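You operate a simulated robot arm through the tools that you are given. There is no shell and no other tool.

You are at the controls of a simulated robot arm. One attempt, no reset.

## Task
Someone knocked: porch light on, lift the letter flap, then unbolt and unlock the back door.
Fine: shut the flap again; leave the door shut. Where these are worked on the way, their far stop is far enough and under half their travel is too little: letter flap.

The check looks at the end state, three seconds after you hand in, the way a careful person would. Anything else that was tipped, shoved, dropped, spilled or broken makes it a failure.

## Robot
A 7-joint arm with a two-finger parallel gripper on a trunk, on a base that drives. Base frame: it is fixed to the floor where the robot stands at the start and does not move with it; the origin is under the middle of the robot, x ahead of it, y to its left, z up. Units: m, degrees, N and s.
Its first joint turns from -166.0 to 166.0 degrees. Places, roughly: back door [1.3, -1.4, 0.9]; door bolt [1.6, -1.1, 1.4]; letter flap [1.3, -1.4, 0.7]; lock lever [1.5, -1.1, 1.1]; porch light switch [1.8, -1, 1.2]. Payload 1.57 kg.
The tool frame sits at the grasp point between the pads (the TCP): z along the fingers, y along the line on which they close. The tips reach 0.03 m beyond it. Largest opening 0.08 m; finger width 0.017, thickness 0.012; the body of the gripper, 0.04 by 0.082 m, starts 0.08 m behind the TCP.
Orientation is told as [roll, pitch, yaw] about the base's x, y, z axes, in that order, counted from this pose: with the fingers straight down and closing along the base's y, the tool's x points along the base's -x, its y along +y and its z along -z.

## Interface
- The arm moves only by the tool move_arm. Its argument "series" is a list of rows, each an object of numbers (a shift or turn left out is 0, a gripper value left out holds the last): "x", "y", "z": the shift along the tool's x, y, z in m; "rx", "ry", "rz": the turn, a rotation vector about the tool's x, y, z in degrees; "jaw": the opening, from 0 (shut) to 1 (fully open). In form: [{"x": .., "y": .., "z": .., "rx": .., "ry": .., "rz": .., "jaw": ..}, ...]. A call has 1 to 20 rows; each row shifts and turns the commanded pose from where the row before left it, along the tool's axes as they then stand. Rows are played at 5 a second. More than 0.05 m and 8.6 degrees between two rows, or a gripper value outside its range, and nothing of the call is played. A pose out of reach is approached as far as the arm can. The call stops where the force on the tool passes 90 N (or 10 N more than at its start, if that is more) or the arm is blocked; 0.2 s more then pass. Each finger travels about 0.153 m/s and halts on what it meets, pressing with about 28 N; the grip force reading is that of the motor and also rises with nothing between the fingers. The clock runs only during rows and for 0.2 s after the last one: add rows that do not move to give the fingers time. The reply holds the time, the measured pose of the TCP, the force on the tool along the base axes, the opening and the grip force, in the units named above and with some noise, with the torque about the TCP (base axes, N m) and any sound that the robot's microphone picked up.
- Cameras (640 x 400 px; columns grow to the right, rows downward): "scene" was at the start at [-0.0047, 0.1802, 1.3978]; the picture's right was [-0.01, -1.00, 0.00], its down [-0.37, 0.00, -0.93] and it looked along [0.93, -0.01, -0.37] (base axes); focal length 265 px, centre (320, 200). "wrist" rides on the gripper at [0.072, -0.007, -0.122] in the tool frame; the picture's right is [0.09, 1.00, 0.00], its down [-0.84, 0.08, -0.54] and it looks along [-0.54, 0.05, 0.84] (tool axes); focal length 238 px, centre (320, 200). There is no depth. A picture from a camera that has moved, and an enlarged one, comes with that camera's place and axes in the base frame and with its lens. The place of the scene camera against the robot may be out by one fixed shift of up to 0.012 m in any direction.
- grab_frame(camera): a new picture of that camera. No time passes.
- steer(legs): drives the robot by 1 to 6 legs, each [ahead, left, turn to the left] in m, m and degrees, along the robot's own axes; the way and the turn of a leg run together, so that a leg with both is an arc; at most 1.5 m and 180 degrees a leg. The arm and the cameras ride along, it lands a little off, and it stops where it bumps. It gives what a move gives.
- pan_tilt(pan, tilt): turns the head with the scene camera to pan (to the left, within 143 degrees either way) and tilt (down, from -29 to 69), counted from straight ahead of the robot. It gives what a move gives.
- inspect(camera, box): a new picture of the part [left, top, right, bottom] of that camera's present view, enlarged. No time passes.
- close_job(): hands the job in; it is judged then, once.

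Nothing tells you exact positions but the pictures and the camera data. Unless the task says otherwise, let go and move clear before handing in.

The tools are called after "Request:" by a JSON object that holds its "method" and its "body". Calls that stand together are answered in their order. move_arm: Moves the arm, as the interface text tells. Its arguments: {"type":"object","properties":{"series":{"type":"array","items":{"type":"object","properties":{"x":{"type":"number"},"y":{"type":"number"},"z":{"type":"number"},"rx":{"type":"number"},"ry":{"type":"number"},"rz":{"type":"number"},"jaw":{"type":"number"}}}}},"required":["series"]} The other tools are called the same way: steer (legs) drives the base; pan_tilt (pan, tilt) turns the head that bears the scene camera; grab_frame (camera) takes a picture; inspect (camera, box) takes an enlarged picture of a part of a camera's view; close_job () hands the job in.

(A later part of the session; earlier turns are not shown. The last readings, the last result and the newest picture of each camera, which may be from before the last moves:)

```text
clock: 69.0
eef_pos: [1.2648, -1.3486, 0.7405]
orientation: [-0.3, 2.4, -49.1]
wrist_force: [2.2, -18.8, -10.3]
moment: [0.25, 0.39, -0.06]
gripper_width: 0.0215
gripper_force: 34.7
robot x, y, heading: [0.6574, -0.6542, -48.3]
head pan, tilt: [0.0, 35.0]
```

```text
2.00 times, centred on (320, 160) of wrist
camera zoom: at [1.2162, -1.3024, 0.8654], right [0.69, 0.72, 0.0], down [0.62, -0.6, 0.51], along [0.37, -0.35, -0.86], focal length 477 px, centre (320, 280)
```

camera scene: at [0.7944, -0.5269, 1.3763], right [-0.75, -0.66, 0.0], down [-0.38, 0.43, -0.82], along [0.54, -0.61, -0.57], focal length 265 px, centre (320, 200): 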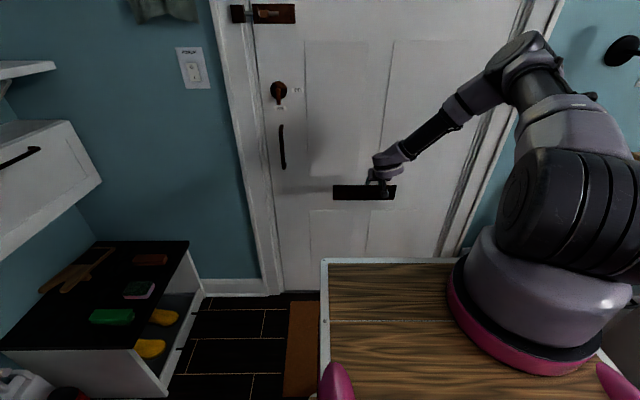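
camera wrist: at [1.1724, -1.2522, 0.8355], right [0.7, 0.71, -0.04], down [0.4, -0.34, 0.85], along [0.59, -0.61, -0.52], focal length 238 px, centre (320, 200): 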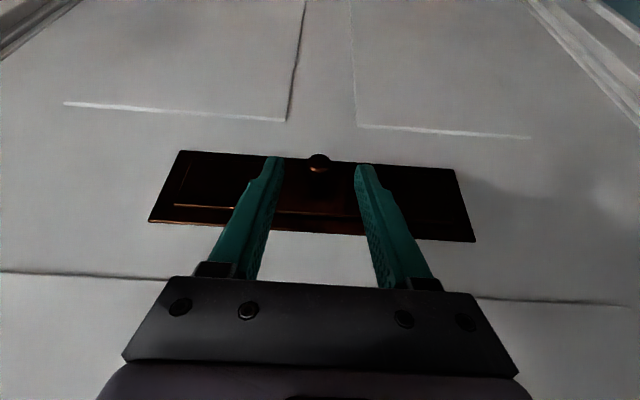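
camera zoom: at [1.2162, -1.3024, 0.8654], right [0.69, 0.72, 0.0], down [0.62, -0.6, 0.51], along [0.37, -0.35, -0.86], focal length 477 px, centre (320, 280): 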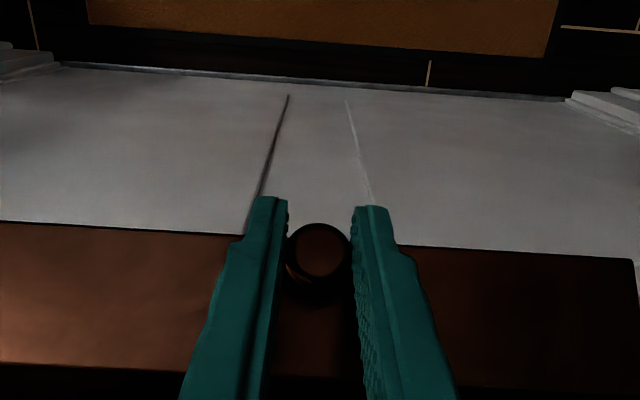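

Request:
{"method": "move_arm", "body": {"series": [{"x": -0.0015, "z": -0.004, "ry": 1.5}, {"x": -0.0003, "z": -0.0045, "ry": 1.5}, {}]}}

Request:
{"method": "inspect", "body": {"camera": "scene", "box": [320, 150, 416, 210]}}

Request:
{"method": "inspect", "body": {"camera": "wrist", "box": [160, 60, 480, 260]}}

```text
clock: 69.8
eef_pos: [1.2564, -1.3364, 0.7456]
orientation: [-0.3, 6.3, -48.9]
wrist_force: [0.2, 0.6, -0.2]
moment: [0.02, 0.02, 0.01]
gripper_width: 0.0
gripper_force: 21.5
robot x, y, heading: [0.6539, -0.653, -48.6]
head pan, tilt: [0.0, 35.0]
```

```text
6.67 times, centred on (368, 180) of scene
camera zoom: at [0.7882, -0.52, 1.3762], right [-0.75, -0.66, 0.0], down [-0.38, 0.43, -0.82], along [0.55, -0.62, -0.57], focal length 1767 px, centre (0, 333)
```

zoom: 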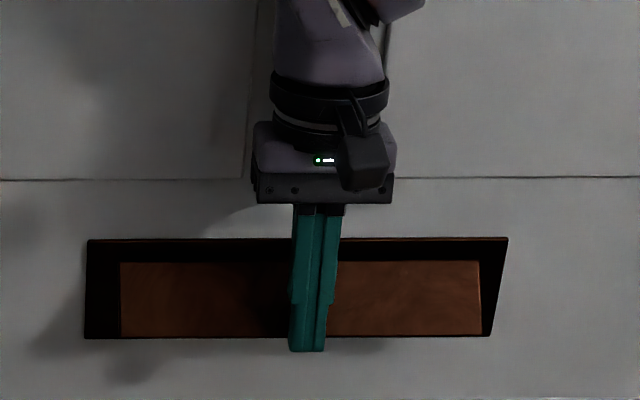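

```text
2.00 times, centred on (320, 160) of wrist
camera zoom: at [1.2132, -1.2959, 0.8746], right [0.69, 0.72, 0.01], down [0.64, -0.62, 0.45], along [0.33, -0.3, -0.9], focal length 477 px, centre (320, 280)
```

zoom: 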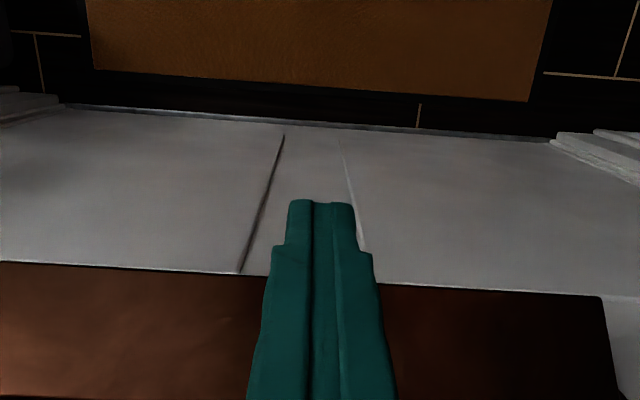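

The grip came off but the flap appears to be staying up on its own. I'll wait a moment and look again.

Request:
{"method": "move_arm", "body": {"series": [{}, {}, {}]}}

Request:
{"method": "grab_frame", "body": {"camera": "scene"}}

Request:
{"method": "inspect", "body": {"camera": "scene", "box": [320, 150, 416, 210]}}

Request:
{"method": "grab_frame", "body": {"camera": "wrist"}}

```text
clock: 70.6
eef_pos: [1.2565, -1.3371, 0.7457]
orientation: [-0.4, 6.4, -49.0]
wrist_force: [0.1, 0.0, -1.3]
moment: [0.0, -0.02, 0.03]
gripper_width: 0.0
gripper_force: 21.5
robot x, y, heading: [0.6581, -0.654, -48.2]
head pan, tilt: [0.0, 35.0]
```

```text
taken
camera scene: at [0.7885, -0.5199, 1.3762], right [-0.75, -0.66, 0.0], down [-0.38, 0.42, -0.82], along [0.55, -0.62, -0.57], focal length 265 px, centre (320, 200)
```

scene: 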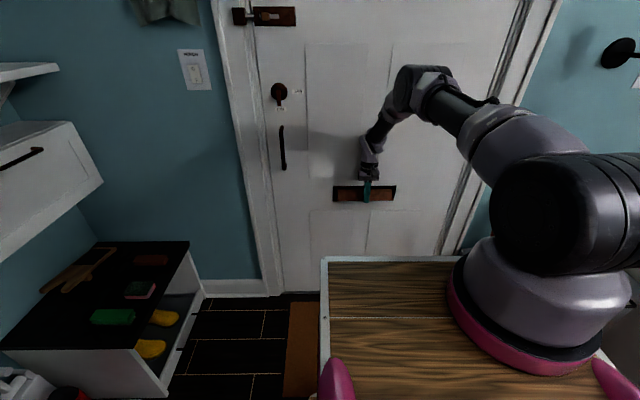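

```text
6.67 times, centred on (368, 180) of scene
camera zoom: at [0.7885, -0.5199, 1.3762], right [-0.75, -0.66, 0.0], down [-0.38, 0.42, -0.82], along [0.55, -0.62, -0.57], focal length 1767 px, centre (0, 333)
```

zoom: 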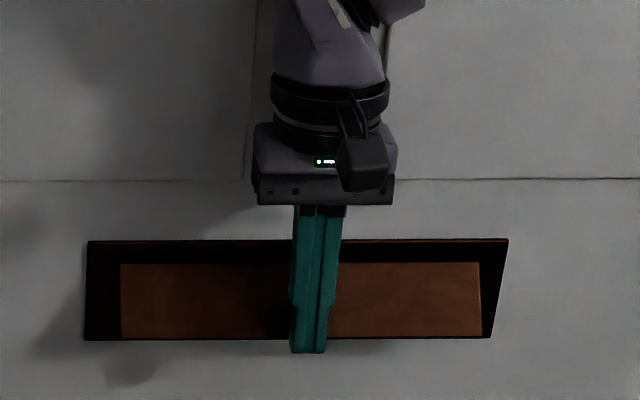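

```text
taken
camera wrist: at [1.2131, -1.2961, 0.8747], right [0.69, 0.72, 0.01], down [0.65, -0.62, 0.44], along [0.33, -0.3, -0.9], focal length 238 px, centre (320, 200)
```

wrist: 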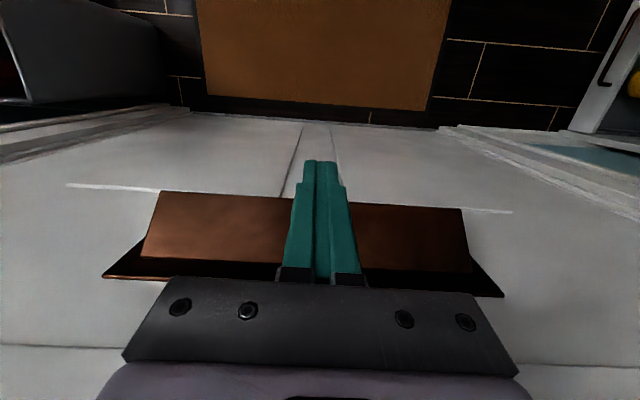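

The flap rests by itself at about 45° open. I'll push it further by getting the closed fingers below the knob and driving it up and inward. First I'll step clear outward and pitch the tool back to ~50°.

Request:
{"method": "move_arm", "body": {"series": [{"x": 0.03}, {"x": 0.03}, {"ry": -7.7}, {"ry": -7.7}, {"ry": -7.7}, {"ry": -7.7}, {"ry": -7.7}, {"ry": -7.7}, {}]}}

Request:
{"method": "grab_frame", "body": {"camera": "wrist"}}

Request:
{"method": "inspect", "body": {"camera": "scene", "box": [320, 150, 416, 210]}}

```text
clock: 72.6
eef_pos: [1.2292, -1.3076, 0.7568]
orientation: [0.0, -41.4, -49.3]
wrist_force: [-1.7, 0.9, -0.3]
moment: [-0.05, -0.01, -0.03]
gripper_width: 0.0
gripper_force: 21.6
robot x, y, heading: [0.6578, -0.6524, -48.5]
head pan, tilt: [0.0, 35.0]
```

```text
taken
camera wrist: at [1.1365, -1.2094, 0.8006], right [0.71, 0.7, -0.06], down [0.24, -0.15, 0.96], along [0.66, -0.7, -0.28], focal length 238 px, centre (320, 200)
```

wrist: 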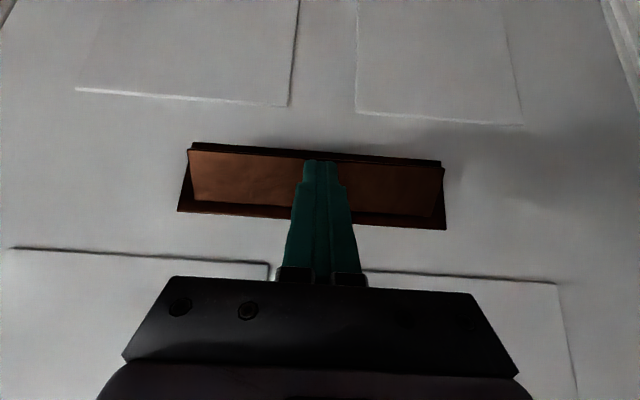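

```text
6.67 times, centred on (368, 180) of scene
camera zoom: at [0.7945, -0.5269, 1.3763], right [-0.75, -0.66, 0.0], down [-0.38, 0.43, -0.82], along [0.54, -0.61, -0.57], focal length 1767 px, centre (0, 333)
```

zoom: 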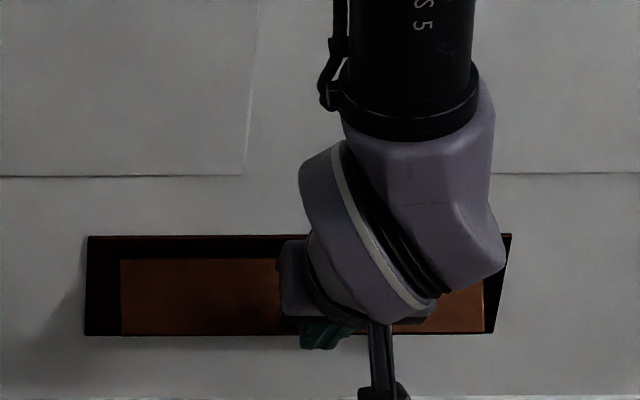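

The hand is clear and the flap still stands at ~45°. I'll slide the closed fingers in beneath the knob and come up to touch it.

Request:
{"method": "move_arm", "body": {"series": [{"z": 0.016}, {"z": 0.016}, {"x": -0.005}, {"x": -0.004}, {}]}}

Request:
{"method": "grab_frame", "body": {"camera": "wrist"}}

```text
clock: 73.8
eef_pos: [1.2474, -1.3269, 0.7376]
orientation: [0.0, -41.0, -49.2]
wrist_force: [-6.9, 10.8, -6.7]
moment: [0.33, 0.27, -0.03]
gripper_width: 0.0
gripper_force: 21.2
robot x, y, heading: [0.6614, -0.6544, -48.4]
head pan, tilt: [0.0, 35.0]
```

```text
taken
camera wrist: at [1.1545, -1.2291, 0.7815], right [0.71, 0.7, -0.06], down [0.24, -0.16, 0.96], along [0.66, -0.69, -0.28], focal length 238 px, centre (320, 200)
```

wrist: 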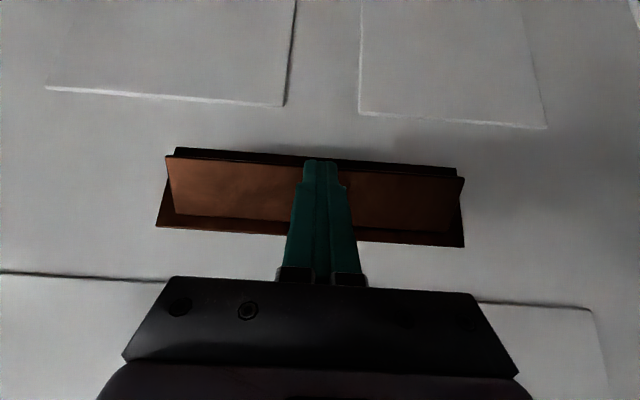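

Contact from below the knob. Now pushing up along the arc in small steps.

Request:
{"method": "move_arm", "body": {"series": [{"x": -0.0041, "z": -0.004, "ry": 4}, {"x": -0.0041, "z": -0.004, "ry": 4}, {}]}}

Request:
{"method": "grab_frame", "body": {"camera": "wrist"}}

Request:
{"method": "inspect", "body": {"camera": "scene", "box": [320, 150, 416, 210]}}

```text
clock: 74.6
eef_pos: [1.2474, -1.327, 0.7489]
orientation: [-0.1, -32.9, -49.1]
wrist_force: [-18.6, 26.8, -11.7]
moment: [0.62, 0.79, -0.15]
gripper_width: 0.0
gripper_force: 20.9
robot x, y, heading: [0.6609, -0.6527, -48.2]
head pan, tilt: [0.0, 35.0]
```

```text
taken
camera wrist: at [1.1593, -1.2348, 0.8114], right [0.7, 0.71, -0.05], down [0.33, -0.26, 0.91], along [0.63, -0.66, -0.41], focal length 238 px, centre (320, 200)
```

wrist: 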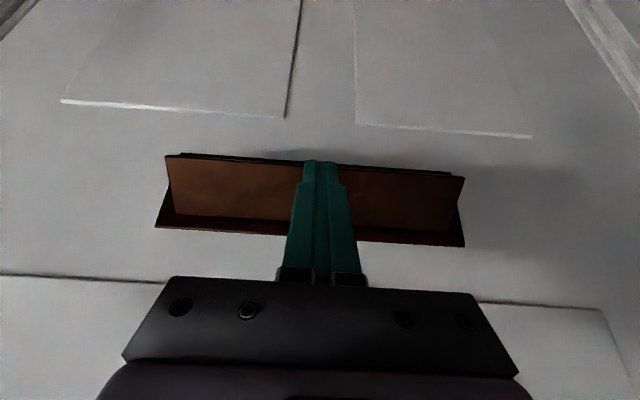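

```text
6.67 times, centred on (368, 180) of scene
camera zoom: at [0.7942, -0.5263, 1.3763], right [-0.75, -0.66, 0.0], down [-0.38, 0.43, -0.82], along [0.54, -0.61, -0.57], focal length 1767 px, centre (0, 333)
```

zoom: 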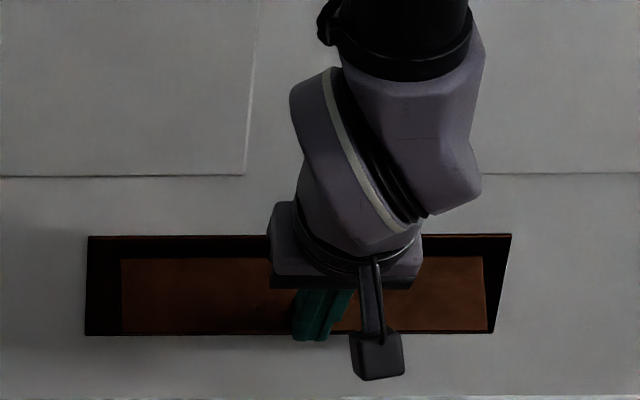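

The flap won't go beyond ~45° even with over 30 N on it, so that is its far stop. Now I'll back out, shift beside the knob and push the flap face shut.

Request:
{"method": "move_arm", "body": {"series": [{"x": 0.012}, {"z": -0.02}, {"z": -0.02}, {"y": 0.025}, {"y": 0.025}, {}]}}

Request:
{"method": "grab_frame", "body": {"camera": "wrist"}}

```text
clock: 76.0
eef_pos: [1.2656, -1.2736, 0.7774]
orientation: [-0.1, -33.2, -49.2]
wrist_force: [1.1, 0.3, 0.1]
moment: [-0.04, 0.02, 0.04]
gripper_width: 0.0002
gripper_force: 21.3
robot x, y, heading: [0.6576, -0.6516, -48.5]
head pan, tilt: [0.0, 35.0]
```

```text
taken
camera wrist: at [1.1773, -1.1809, 0.8395], right [0.7, 0.71, -0.05], down [0.32, -0.25, 0.91], along [0.63, -0.66, -0.41], focal length 238 px, centre (320, 200)
```

wrist: 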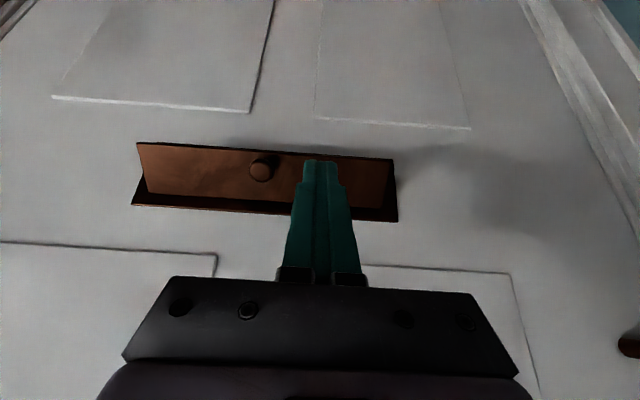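

The wrist camera gives ~46° flap angle with the knob in plain view. To be certain this is the stop, I'll go back under the knob and push once more, harder, before closing it.

Request:
{"method": "move_arm", "body": {"series": [{"y": -0.025}, {"y": -0.025}, {"z": 0.02}, {"z": 0.02}, {"z": 0.008}, {"x": -0.006}, {"x": -0.005}, {"x": -0.003}, {"x": -0.002}, {}]}}

Request:
{"method": "grab_frame", "body": {"camera": "wrist"}}

```text
clock: 78.2
eef_pos: [1.2489, -1.3302, 0.7416]
orientation: [-0.2, -32.5, -49.3]
wrist_force: [-25.8, 37.6, -18.6]
moment: [1.0, 0.76, 0.01]
gripper_width: 0.0
gripper_force: 21.0
robot x, y, heading: [0.6577, -0.6517, -48.3]
head pan, tilt: [0.0, 35.0]
```

```text
taken
camera wrist: at [1.1625, -1.238, 0.8055], right [0.7, 0.71, -0.05], down [0.33, -0.26, 0.91], along [0.63, -0.66, -0.42], focal length 238 px, centre (320, 200)
```

wrist: 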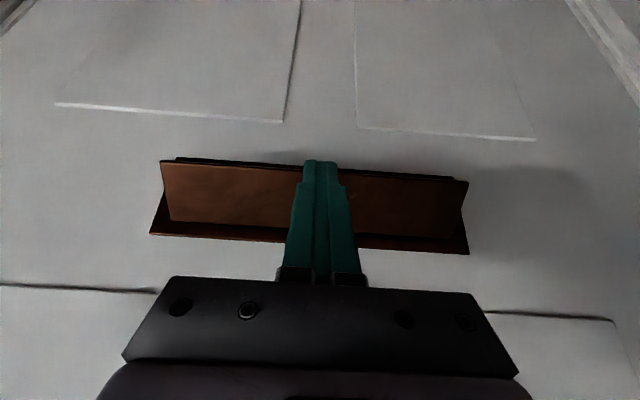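

The flap doesn't budge under ~50 N, so it is on its far stop. Now back out and push it shut from beside the knob.

Request:
{"method": "move_arm", "body": {"series": [{"x": 0.014}, {"z": -0.024}, {"z": -0.024}, {"y": 0.025}, {"y": 0.025}, {"x": -0.0167, "z": 0.032}, {"x": -0.0083, "z": 0.016}, {}]}}

Request:
{"method": "grab_frame", "body": {"camera": "wrist"}}

```text
clock: 80.0
eef_pos: [1.2967, -1.3109, 0.7534]
orientation: [-0.1, -33.2, -49.2]
wrist_force: [-0.5, 1.1, 0.8]
moment: [0.0, -0.01, 0.01]
gripper_width: 0.0001
gripper_force: 20.9
robot x, y, heading: [0.6569, -0.6549, -48.4]
head pan, tilt: [0.0, 35.0]
```

```text
taken
camera wrist: at [1.2091, -1.2178, 0.8149], right [0.7, 0.71, -0.05], down [0.32, -0.25, 0.91], along [0.63, -0.66, -0.41], focal length 238 px, centre (320, 200)
```

wrist: 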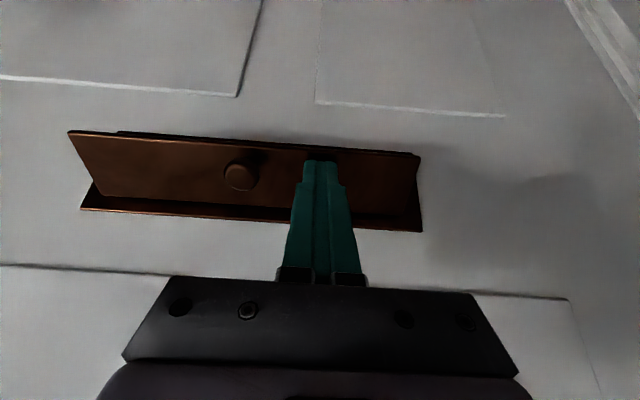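

Request:
{"method": "move_arm", "body": {"series": [{"x": -0.0035, "z": 0.01}, {"x": -0.0035, "z": 0.01}, {"x": -0.0035, "z": 0.01}, {}]}}

Request:
{"method": "grab_frame", "body": {"camera": "wrist"}}

```text
clock: 81.0
eef_pos: [1.3131, -1.3287, 0.7329]
orientation: [-0.2, -33.2, -49.2]
wrist_force: [0.0, 1.1, 0.3]
moment: [0.02, 0.01, 0.01]
gripper_width: 0.0002
gripper_force: 21.4
robot x, y, heading: [0.6619, -0.6508, -48.1]
head pan, tilt: [0.0, 35.0]
```

```text
taken
camera wrist: at [1.2256, -1.2363, 0.7946], right [0.7, 0.71, -0.05], down [0.32, -0.25, 0.91], along [0.63, -0.66, -0.41], focal length 238 px, centre (320, 200)
```

wrist: 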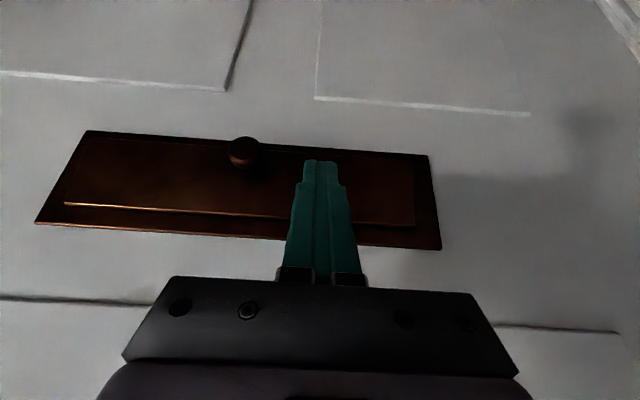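

It closes easily. A little further until it seats.

Request:
{"method": "move_arm", "body": {"series": [{"x": -0.0035, "z": 0.007}, {"x": -0.003, "z": 0.005}, {"x": -0.003, "z": 0.003}, {}]}}

Request:
{"method": "grab_frame", "body": {"camera": "wrist"}}

```text
clock: 81.9
eef_pos: [1.3166, -1.3325, 0.7178]
orientation: [-0.2, -31.9, -49.3]
wrist_force: [-4.9, 5.1, -0.4]
moment: [0.17, 0.12, 0.06]
gripper_width: 0.0
gripper_force: 21.1
robot x, y, heading: [0.6568, -0.6536, -48.4]
head pan, tilt: [0.0, 35.0]
stopped in row 4: the force on the tool passed its limit at 114 N (the readings are from after the stop); the commanded pose is now the measured one
```

```text
taken
camera wrist: at [1.2305, -1.2398, 0.782], right [0.7, 0.71, -0.05], down [0.34, -0.27, 0.9], along [0.62, -0.65, -0.43], focal length 238 px, centre (320, 200)
```

wrist: 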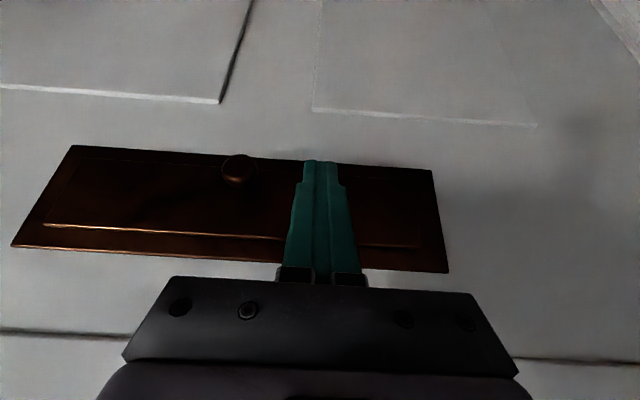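

The flap is pressed shut against its plate. I'll back away and check that it stays closed.

Request:
{"method": "move_arm", "body": {"series": [{"z": -0.02}, {"z": -0.03}, {"z": -0.04}, {"z": -0.04}, {}]}}

Request:
{"method": "grab_frame", "body": {"camera": "wrist"}}

Request:
{"method": "inspect", "body": {"camera": "scene", "box": [320, 150, 416, 210]}}

```text
clock: 83.1
eef_pos: [1.2732, -1.2814, 0.8271]
orientation: [-0.1, -32.0, -49.4]
wrist_force: [-1.1, 0.7, -0.1]
moment: [-0.06, 0.02, -0.02]
gripper_width: 0.0
gripper_force: 21.7
robot x, y, heading: [0.658, -0.6537, -48.3]
head pan, tilt: [0.0, 35.0]
```

```text
taken
camera wrist: at [1.1862, -1.1899, 0.8925], right [0.71, 0.71, -0.05], down [0.33, -0.27, 0.9], along [0.63, -0.65, -0.43], focal length 238 px, centre (320, 200)
```

wrist: 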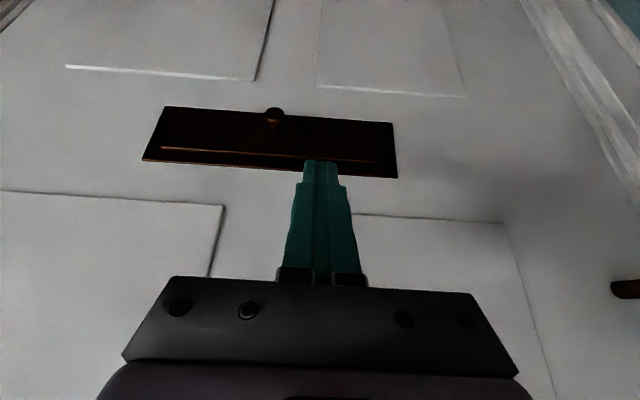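

```text
6.67 times, centred on (368, 180) of scene
camera zoom: at [0.7939, -0.5263, 1.3763], right [-0.75, -0.66, 0.0], down [-0.38, 0.43, -0.82], along [0.54, -0.61, -0.57], focal length 1767 px, centre (0, 333)
```

zoom: 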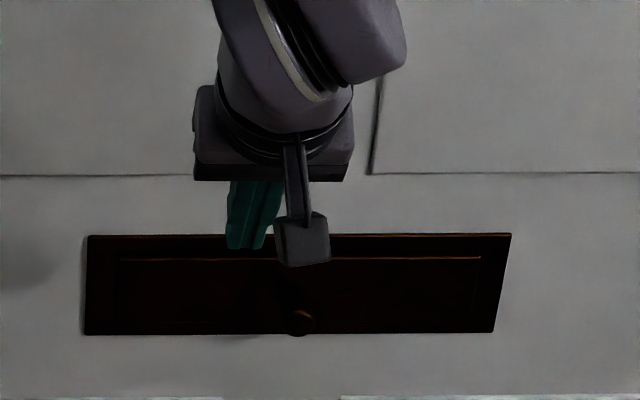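

Request:
{"method": "inspect", "body": {"camera": "wrist", "box": [130, 95, 290, 195]}}

Request:
{"method": "inspect", "body": {"camera": "scene", "box": [326, 182, 366, 206]}}

```text
4.00 times, centred on (210, 145) of wrist
camera zoom: at [1.1862, -1.1899, 0.8925], right [0.71, 0.71, -0.05], down [0.33, -0.27, 0.9], along [0.63, -0.65, -0.43], focal length 953 px, centre (760, 420)
```

zoom: 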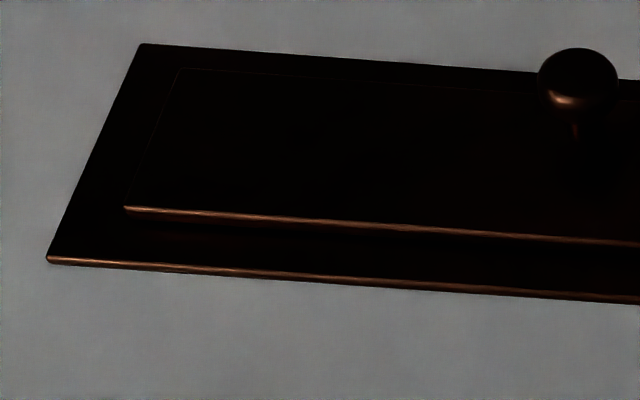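

```text
16.00 times, centred on (346, 194) of scene
camera zoom: at [0.7939, -0.5263, 1.3763], right [-0.75, -0.66, 0.0], down [-0.38, 0.43, -0.82], along [0.54, -0.61, -0.57], focal length 4242 px, centre (-96, 296)
```

zoom: 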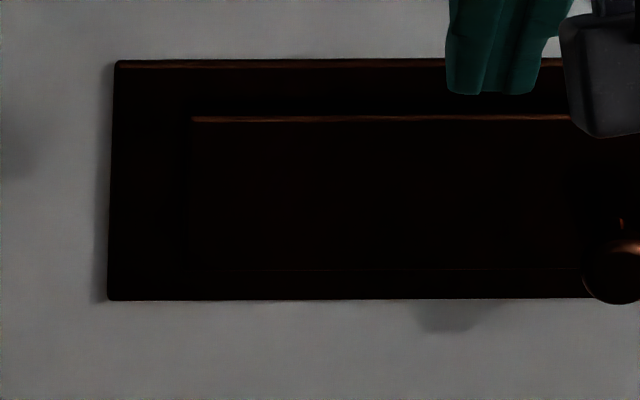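

The flap looks exactly as it did at the start: shut. Next the bolt and lock: raise and retract the arm, then shift the base left again.

Request:
{"method": "move_arm", "body": {"series": [{"x": -0.0106, "z": -0.0439}, {"x": -0.0106, "z": -0.0439}, {"x": -0.0106, "z": -0.0439}, {"x": -0.0106, "z": -0.0439}, {"x": -0.0106, "z": -0.0439}, {"x": -0.0106, "z": -0.0439}, {"x": -0.0106, "z": -0.0439}, {}]}}

Request:
{"method": "steer", "body": {"legs": [[0, 0.33, 0]]}}

Request:
{"method": "pan_tilt", "body": {"pan": 0, "tilt": 12}}

Request:
{"method": "grab_frame", "body": {"camera": "scene"}}

Request:
{"method": "grab_frame", "body": {"camera": "wrist"}}

```text
clock: 84.9
eef_pos: [1.2093, -1.2062, 1.1298]
orientation: [-0.2, -32.0, -49.3]
wrist_force: [0.8, 0.1, -0.7]
moment: [0.0, 0.01, -0.02]
gripper_width: 0.0
gripper_force: 21.4
robot x, y, heading: [0.6554, -0.6561, -48.4]
head pan, tilt: [0.0, 35.0]
```

```text
clock: 87.0
eef_pos: [1.4609, -0.982, 1.1293]
orientation: [0.0, -32.0, -49.1]
wrist_force: [0.0, -0.8, 0.3]
moment: [0.01, 0.0, 0.04]
gripper_width: 0.0
gripper_force: 21.1
robot x, y, heading: [0.9081, -0.4309, -48.3]
head pan, tilt: [0.0, 35.0]
```

```text
clock: 87.9
eef_pos: [1.4604, -0.982, 1.1295]
orientation: [-0.1, -32.1, -49.2]
wrist_force: [0.0, 0.4, 0.6]
moment: [0.05, 0.04, 0.01]
gripper_width: 0.0
gripper_force: 21.0
robot x, y, heading: [0.9067, -0.4281, -48.2]
head pan, tilt: [0.0, 12.0]
```

```text
taken
camera scene: at [1.0458, -0.3082, 1.4131], right [-0.75, -0.67, 0.0], down [-0.14, 0.16, -0.98], along [0.65, -0.73, -0.21], focal length 265 px, centre (320, 200)
```

scene: 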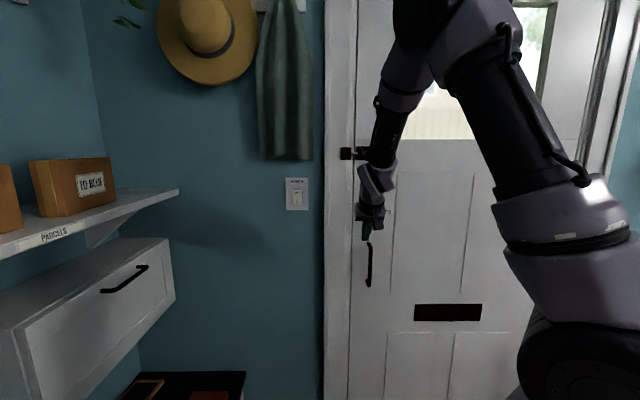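

```text
taken
camera wrist: at [1.3738, -0.8905, 1.1946], right [0.7, 0.71, -0.05], down [0.34, -0.27, 0.9], along [0.63, -0.65, -0.43], focal length 238 px, centre (320, 200)
```

wrist: 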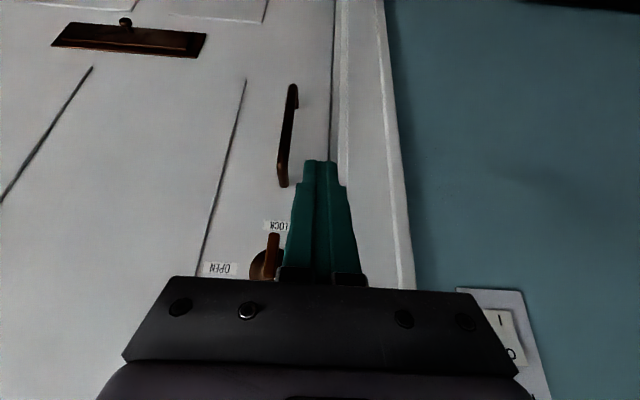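

Now raise the hand toward the bolt height and flatten the pitch, to get a close wrist view of the bolt.

Request:
{"method": "move_arm", "body": {"series": [{"x": -0.0244, "y": -0.006, "z": -0.039}, {"x": -0.0244, "y": -0.006, "z": -0.039}, {"x": -0.0244, "y": -0.006, "z": -0.039}, {"x": -0.0244, "y": -0.006, "z": -0.039}, {"x": -0.0244, "y": -0.006, "z": -0.039}, {"ry": -6}, {"ry": -6}, {"ry": -6}, {"ry": -6}, {"ry": -6}, {"ry": -6}, {}]}}

Request:
{"method": "grab_frame", "body": {"camera": "wrist"}}

Request:
{"method": "grab_frame", "body": {"camera": "scene"}}

```text
clock: 90.5
eef_pos: [1.4381, -1.0019, 1.3599]
orientation: [-0.1, -68.0, -49.1]
wrist_force: [-0.5, 0.0, 0.8]
moment: [0.02, -0.02, 0.02]
gripper_width: 0.0002
gripper_force: 21.3
robot x, y, heading: [0.9082, -0.4351, -48.3]
head pan, tilt: [0.0, 12.0]
```

```text
taken
camera wrist: at [1.3418, -0.8995, 1.3384], right [0.73, 0.68, -0.09], down [-0.06, 0.19, 0.98], along [0.68, -0.71, 0.19], focal length 238 px, centre (320, 200)
```

wrist: 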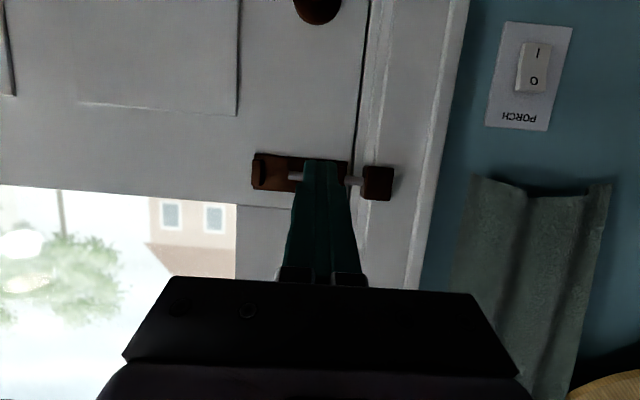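

```text
taken
camera scene: at [1.0458, -0.3082, 1.4132], right [-0.75, -0.67, 0.0], down [-0.14, 0.16, -0.98], along [0.65, -0.73, -0.21], focal length 265 px, centre (320, 200)
```

scene: 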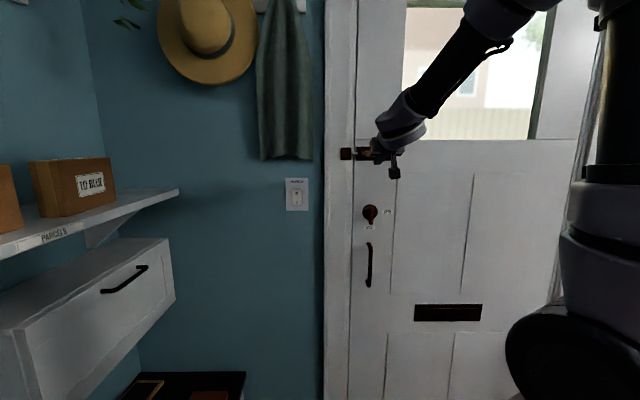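

I'll rotate the gripper a quarter turn so the jaws close vertically around the bolt knob, and reopen them.

Request:
{"method": "move_arm", "body": {"series": [{"z": -0.03}, {"rz": 8.2}, {"rz": 8.2}, {"rz": 8.2}, {"rz": 8.2}, {"rz": 8.2}, {"rz": 8.2}, {"rz": 8.2}, {"rz": 8.2}, {"rz": 8.2}, {"rz": 8.2}, {"rz": 8.0, "jaw": 0.7}, {}, {}]}}

Request:
{"method": "grab_frame", "body": {"camera": "wrist"}}

Request:
{"method": "grab_frame", "body": {"camera": "scene"}}

```text
clock: 93.5
eef_pos: [1.421, -0.9801, 1.3719]
orientation: [68.1, 0.0, -139.2]
wrist_force: [-0.5, 0.6, 0.3]
moment: [-0.02, -0.01, -0.01]
gripper_width: 0.0562
gripper_force: 0.0
robot x, y, heading: [0.9042, -0.4328, -48.1]
head pan, tilt: [0.0, 12.0]
```

```text
taken
camera wrist: at [1.3991, -0.8453, 1.4096], right [0.31, -0.22, 0.92], down [-0.94, -0.19, 0.28], along [0.11, -0.96, -0.27], focal length 238 px, centre (320, 200)
```

wrist: 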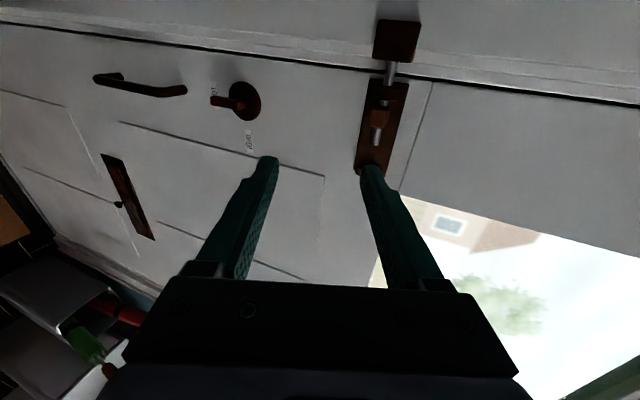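

```text
taken
camera scene: at [1.0458, -0.3081, 1.4132], right [-0.75, -0.67, 0.0], down [-0.14, 0.16, -0.98], along [0.65, -0.73, -0.21], focal length 265 px, centre (320, 200)
```

scene: 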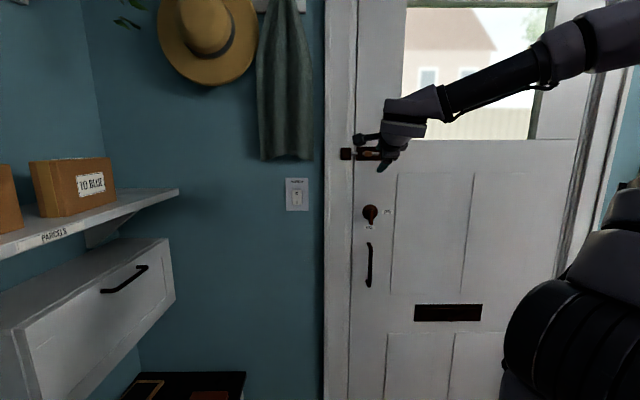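

Request:
{"method": "inspect", "body": {"camera": "wrist", "box": [320, 10, 460, 190]}}

Request:
{"method": "inspect", "body": {"camera": "scene", "box": [335, 125, 415, 175]}}

```text
2.22 times, centred on (390, 100) of wrist
camera zoom: at [1.3991, -0.8453, 1.4096], right [0.31, -0.22, 0.92], down [-0.94, -0.19, 0.28], along [0.11, -0.96, -0.27], focal length 530 px, centre (164, 422)
```

zoom: 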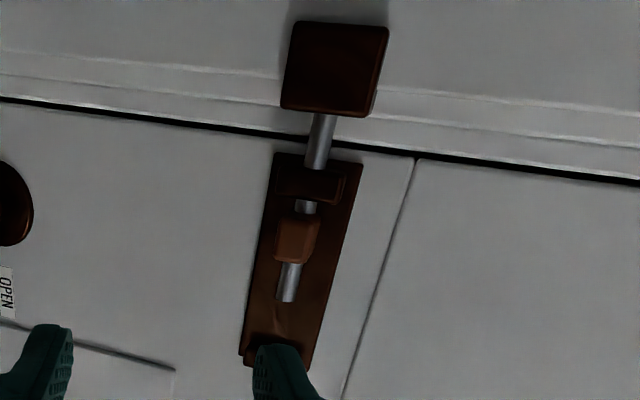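

```text
8.00 times, centred on (375, 150) of scene
camera zoom: at [1.0458, -0.3081, 1.4132], right [-0.75, -0.67, 0.0], down [-0.14, 0.16, -0.98], along [0.65, -0.73, -0.21], focal length 2121 px, centre (-120, 600)
```

zoom: 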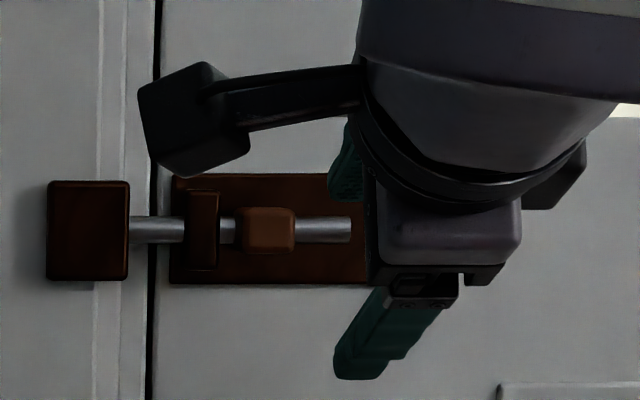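

The bolt knob is located at about l=0.393, z=1.37. I'll level the tool to near-horizontal so the jaws straddle the knob evenly.

Request:
{"method": "move_arm", "body": {"series": [{"rx": -7}, {"rx": -7}, {"rx": -6}, {}]}}

Request:
{"method": "grab_frame", "body": {"camera": "wrist"}}

```text
clock: 94.5
eef_pos: [1.4194, -0.9805, 1.3709]
orientation: [85.0, -0.1, -139.2]
wrist_force: [-1.0, -0.1, -0.2]
moment: [-0.02, 0.0, 0.0]
gripper_width: 0.056
gripper_force: 0.1
out of reach, approached as far as the arm can: row 3
robot x, y, heading: [0.9026, -0.4342, -48.0]
head pan, tilt: [0.0, 12.0]
```

```text
taken
camera wrist: at [1.3947, -0.8401, 1.3748], right [0.13, -0.01, 0.99], down [-0.98, -0.14, 0.13], along [0.14, -0.99, -0.02], focal length 238 px, centre (320, 200)
```

wrist: 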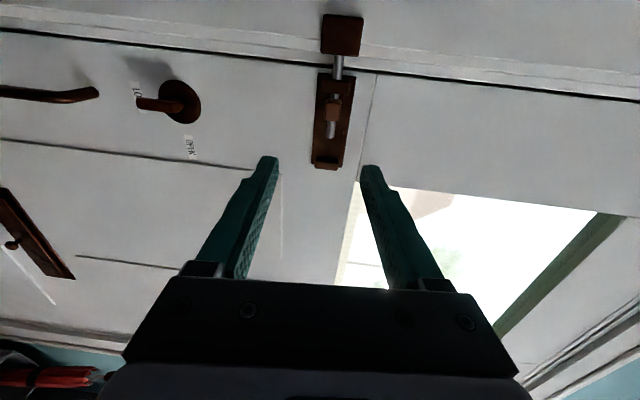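

Request:
{"method": "move_arm", "body": {"series": [{"x": 0.0005, "y": 0.004, "z": 0.0425}, {"x": 0.0005, "y": 0.004, "z": 0.0425}, {"x": 0.0005, "y": 0.004, "z": 0.0425}, {"x": 0.0005, "y": 0.004, "z": 0.0425}, {}]}}

Request:
{"method": "grab_frame", "body": {"camera": "wrist"}}

Request:
{"method": "inspect", "body": {"camera": "scene", "box": [335, 125, 415, 175]}}

```text
clock: 95.7
eef_pos: [1.5339, -1.1085, 1.3788]
orientation: [84.7, -0.2, -139.2]
wrist_force: [0.1, 0.3, 1.0]
moment: [0.06, -0.04, -0.01]
gripper_width: 0.0559
gripper_force: 0.1
out of reach, approached as far as the arm can: row 2
robot x, y, heading: [0.9058, -0.4321, -48.1]
head pan, tilt: [0.0, 12.0]
```

```text
taken
camera wrist: at [1.5073, -0.9691, 1.3823], right [0.13, -0.01, 0.99], down [-0.98, -0.14, 0.13], along [0.14, -0.99, -0.03], focal length 238 px, centre (320, 200)
```

wrist: 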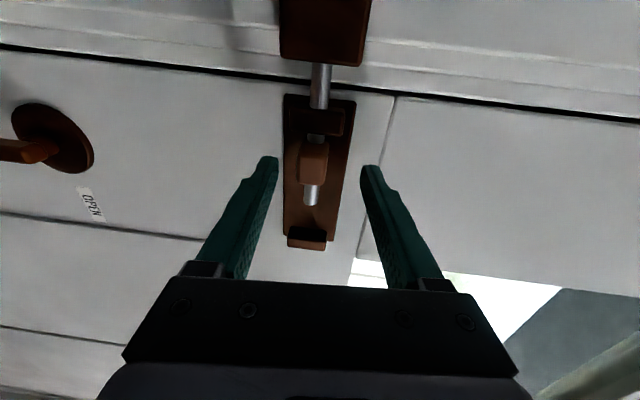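

```text
8.00 times, centred on (375, 150) of scene
camera zoom: at [1.0457, -0.3081, 1.4132], right [-0.75, -0.67, 0.0], down [-0.14, 0.16, -0.98], along [0.65, -0.73, -0.21], focal length 2121 px, centre (-120, 600)
```

zoom: 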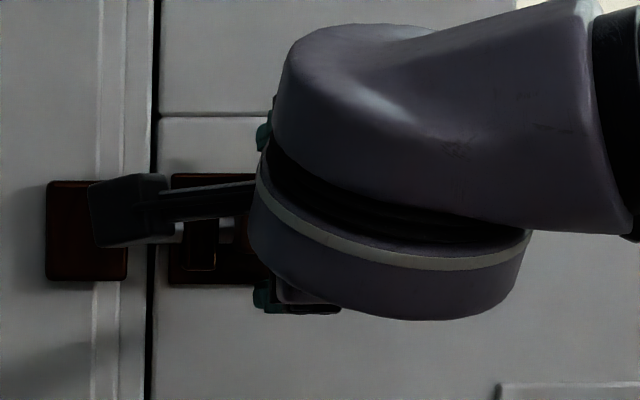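

The knob is between the jaws. I'll come in a touch more, centre vertically and close.

Request:
{"method": "move_arm", "body": {"series": [{"y": -0.005, "z": 0.008}, {"z": 0.008}, {}]}}

Request:
{"method": "inspect", "body": {"camera": "wrist", "box": [220, 60, 440, 260]}}

```text
clock: 96.5
eef_pos: [1.5431, -1.1205, 1.373]
orientation: [84.2, -0.3, -139.2]
wrist_force: [0.6, -0.5, 0.4]
moment: [0.04, 0.03, -0.03]
gripper_width: 0.056
gripper_force: 0.1
robot x, y, heading: [0.9077, -0.4295, -48.0]
head pan, tilt: [0.0, 12.0]
```

```text
2.00 times, centred on (330, 160) of wrist
camera zoom: at [1.5181, -0.9799, 1.377], right [0.14, -0.01, 0.99], down [-0.98, -0.14, 0.13], along [0.14, -0.99, -0.03], focal length 477 px, centre (300, 280)
```

zoom: 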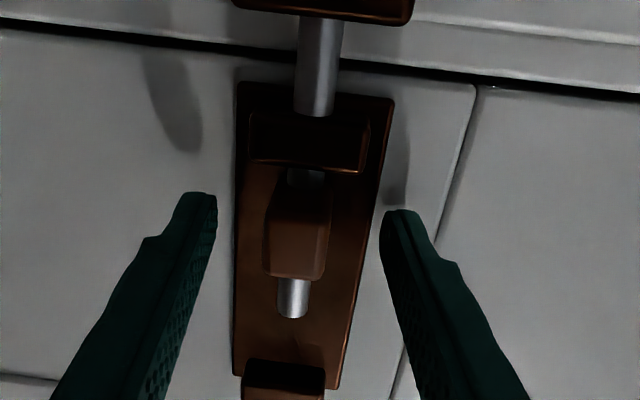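

Request:
{"method": "move_arm", "body": {"series": [{"z": 0.004, "jaw": 0}, {}, {}, {}]}}

Request:
{"method": "inspect", "body": {"camera": "wrist", "box": [220, 60, 440, 260]}}

```text
clock: 97.5
eef_pos: [1.5459, -1.1211, 1.3714]
orientation: [84.2, -0.2, -139.2]
wrist_force: [-22.2, 20.4, -16.4]
moment: [-0.46, -0.41, -0.04]
gripper_width: 0.0224
gripper_force: 35.2
robot x, y, heading: [0.9083, -0.4306, -47.8]
head pan, tilt: [0.0, 12.0]
```

```text
2.00 times, centred on (330, 160) of wrist
camera zoom: at [1.5201, -0.9817, 1.3763], right [0.14, -0.01, 0.99], down [-0.98, -0.14, 0.13], along [0.14, -0.99, -0.03], focal length 477 px, centre (300, 280)
```

zoom: 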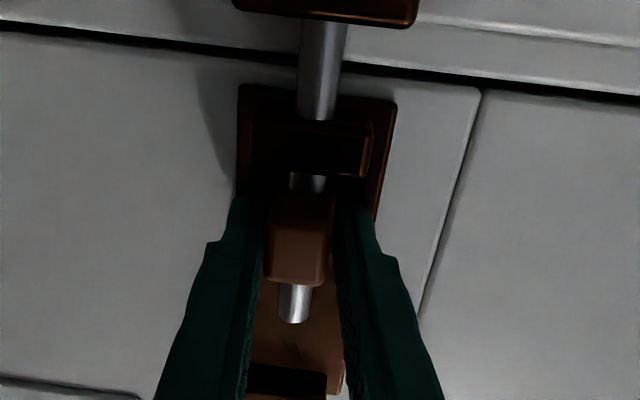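

Gripped. I relax the push slightly and slide the bolt to the right in steps.

Request:
{"method": "move_arm", "body": {"series": [{"y": -0.001, "z": -0.003}, {"x": -0.008, "z": 0.0002}, {"x": -0.008, "z": 0.0002}, {}]}}

Request:
{"method": "inspect", "body": {"camera": "wrist", "box": [220, 60, 440, 260]}}

```text
clock: 98.5
eef_pos: [1.5328, -1.1328, 1.372]
orientation: [84.2, -0.2, -139.2]
wrist_force: [1.0, 0.0, -20.7]
moment: [-0.5, -0.43, -0.22]
gripper_width: 0.0228
gripper_force: 35.1
robot x, y, heading: [0.9021, -0.4299, -48.2]
head pan, tilt: [0.0, 12.0]
```

```text
2.00 times, centred on (330, 160) of wrist
camera zoom: at [1.5078, -0.9931, 1.3764], right [0.14, -0.01, 0.99], down [-0.98, -0.14, 0.13], along [0.14, -0.99, -0.03], focal length 477 px, centre (300, 280)
```

zoom: 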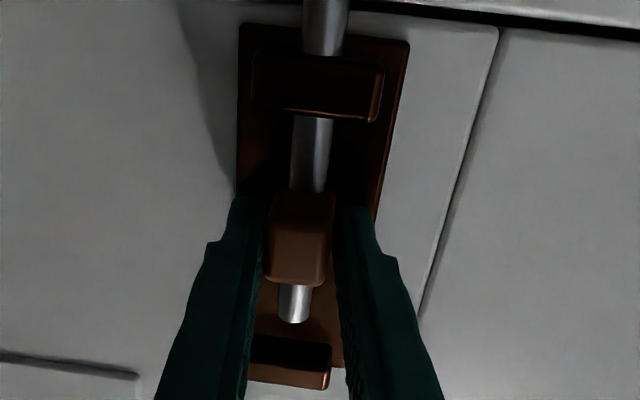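

The bolt is sliding with the knob (rod now visible behind it). Continuing right until it stops.

Request:
{"method": "move_arm", "body": {"series": [{"x": -0.008, "y": -0.0005, "z": 0.0002}, {"x": -0.008, "z": 0.0002}, {"x": -0.006, "z": 0.0002}, {}]}}

Request:
{"method": "inspect", "body": {"camera": "wrist", "box": [220, 40, 440, 240]}}

```text
clock: 99.5
eef_pos: [1.5158, -1.1472, 1.3713]
orientation: [84.3, -0.2, -139.2]
wrist_force: [7.8, -9.1, -25.4]
moment: [-0.54, -0.36, -0.09]
gripper_width: 0.0224
gripper_force: 34.8
out of reach, approached as far as the arm can: row 2
robot x, y, heading: [0.9022, -0.4309, -48.2]
head pan, tilt: [0.0, 12.0]
```

```text
2.00 times, centred on (330, 140) of wrist
camera zoom: at [1.4912, -1.0081, 1.3764], right [0.14, -0.01, 0.99], down [-0.98, -0.14, 0.13], along [0.14, -0.99, -0.03], focal length 477 px, centre (300, 320)
```

zoom: 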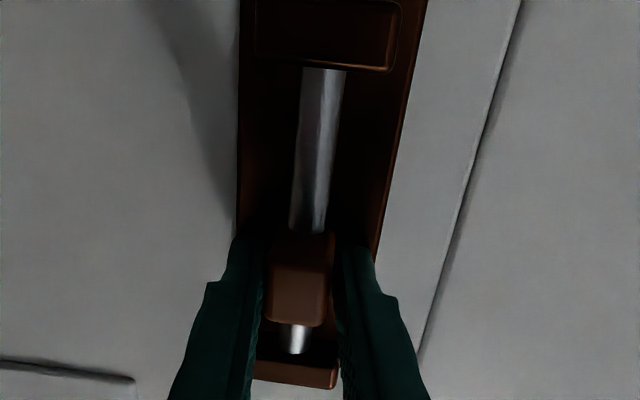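

Request:
{"method": "move_arm", "body": {"series": [{"x": -0.006, "z": 0.0002}, {"x": -0.006, "z": 0.0002}, {}]}}

Request:
{"method": "inspect", "body": {"camera": "wrist", "box": [220, 40, 440, 240]}}

Request:
{"method": "inspect", "body": {"camera": "scene", "box": [335, 125, 415, 175]}}

```text
clock: 100.3
eef_pos: [1.5078, -1.1552, 1.3718]
orientation: [84.3, -0.2, -139.1]
wrist_force: [9.9, -2.0, -30.4]
moment: [-0.37, -0.45, -0.54]
gripper_width: 0.0226
gripper_force: 35.0
robot x, y, heading: [0.9074, -0.4302, -48.2]
head pan, tilt: [0.0, 12.0]
```

```text
2.00 times, centred on (330, 140) of wrist
camera zoom: at [1.4827, -1.0154, 1.3763], right [0.14, -0.01, 0.99], down [-0.98, -0.15, 0.13], along [0.14, -0.99, -0.03], focal length 477 px, centre (300, 320)
```

zoom: 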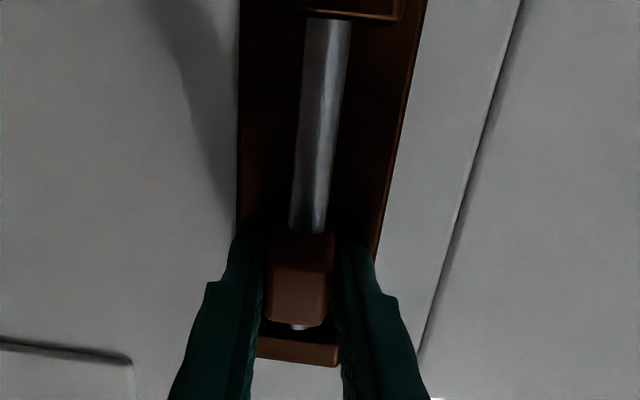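

```text
8.00 times, centred on (375, 150) of scene
camera zoom: at [1.0471, -0.3092, 1.4131], right [-0.75, -0.67, 0.0], down [-0.14, 0.16, -0.98], along [0.65, -0.73, -0.21], focal length 2121 px, centre (-120, 600)
```

zoom: 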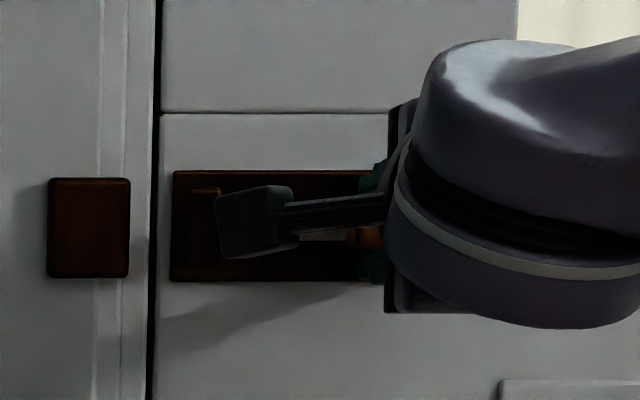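

The rod has left the keeper. A few millimetres more to its far stop.

Request:
{"method": "move_arm", "body": {"series": [{"x": -0.004}, {"x": -0.003}, {"x": -0.003}, {}]}}

Request:
{"method": "inspect", "body": {"camera": "wrist", "box": [220, 40, 440, 240]}}

```text
clock: 101.3
eef_pos: [1.5026, -1.1583, 1.3725]
orientation: [84.3, -0.3, -138.9]
wrist_force: [19.0, 20.8, -34.3]
moment: [-0.13, -0.45, 0.34]
gripper_width: 0.0224
gripper_force: 34.8
robot x, y, heading: [0.9074, -0.4264, -48.4]
head pan, tilt: [0.0, 12.0]
```

```text
2.00 times, centred on (330, 140) of wrist
camera zoom: at [1.476, -1.0184, 1.3762], right [0.14, -0.01, 0.99], down [-0.98, -0.15, 0.13], along [0.15, -0.99, -0.03], focal length 477 px, centre (300, 320)
```

zoom: 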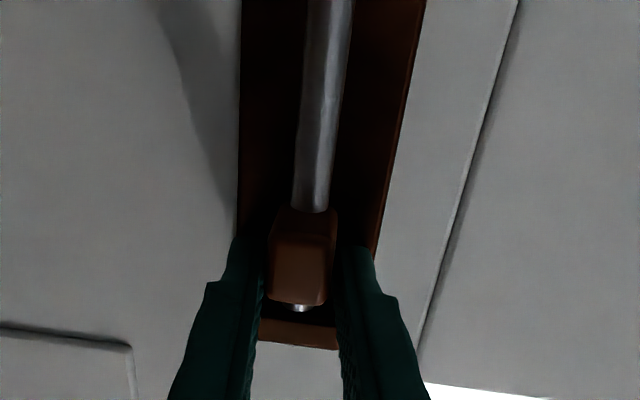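

The bolt resists with ~28 N: it is at its far stop. I'll open and withdraw.

Request:
{"method": "move_arm", "body": {"series": [{"x": 0.002, "jaw": 0.7}, {}, {}, {"z": -0.04}, {"z": -0.05}, {"z": -0.05}, {}]}}

Request:
{"method": "grab_frame", "body": {"camera": "wrist"}}

Request:
{"method": "inspect", "body": {"camera": "scene", "box": [335, 125, 415, 175]}}

```text
clock: 102.9
eef_pos: [1.4091, -1.0552, 1.3853]
orientation: [84.9, -0.1, -139.2]
wrist_force: [0.4, 0.3, 0.2]
moment: [-0.03, 0.04, -0.01]
gripper_width: 0.056
gripper_force: 0.0
robot x, y, heading: [0.9051, -0.4332, -48.0]
head pan, tilt: [0.0, 12.0]
```

```text
taken
camera wrist: at [1.3832, -0.9141, 1.3884], right [0.13, -0.01, 0.99], down [-0.98, -0.14, 0.13], along [0.14, -0.99, -0.02], focal length 238 px, centre (320, 200)
```

wrist: 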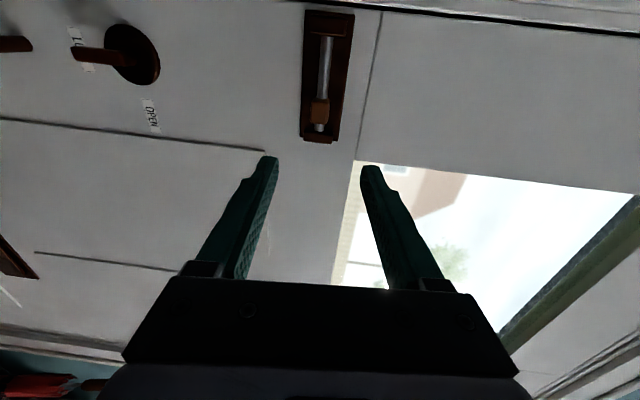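

```text
8.00 times, centred on (375, 150) of scene
camera zoom: at [1.0459, -0.3083, 1.4132], right [-0.75, -0.67, 0.0], down [-0.14, 0.16, -0.98], along [0.65, -0.73, -0.21], focal length 2121 px, centre (-120, 600)
```

zoom: 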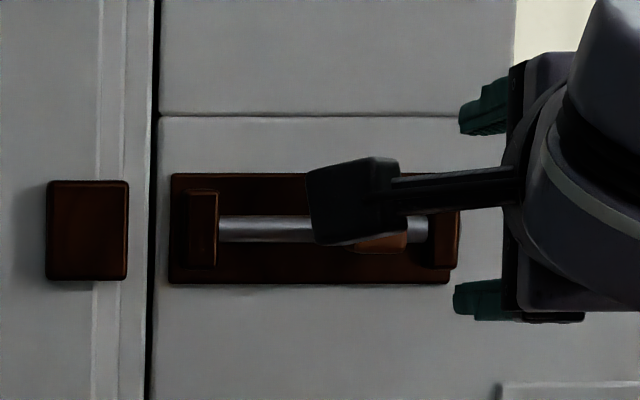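

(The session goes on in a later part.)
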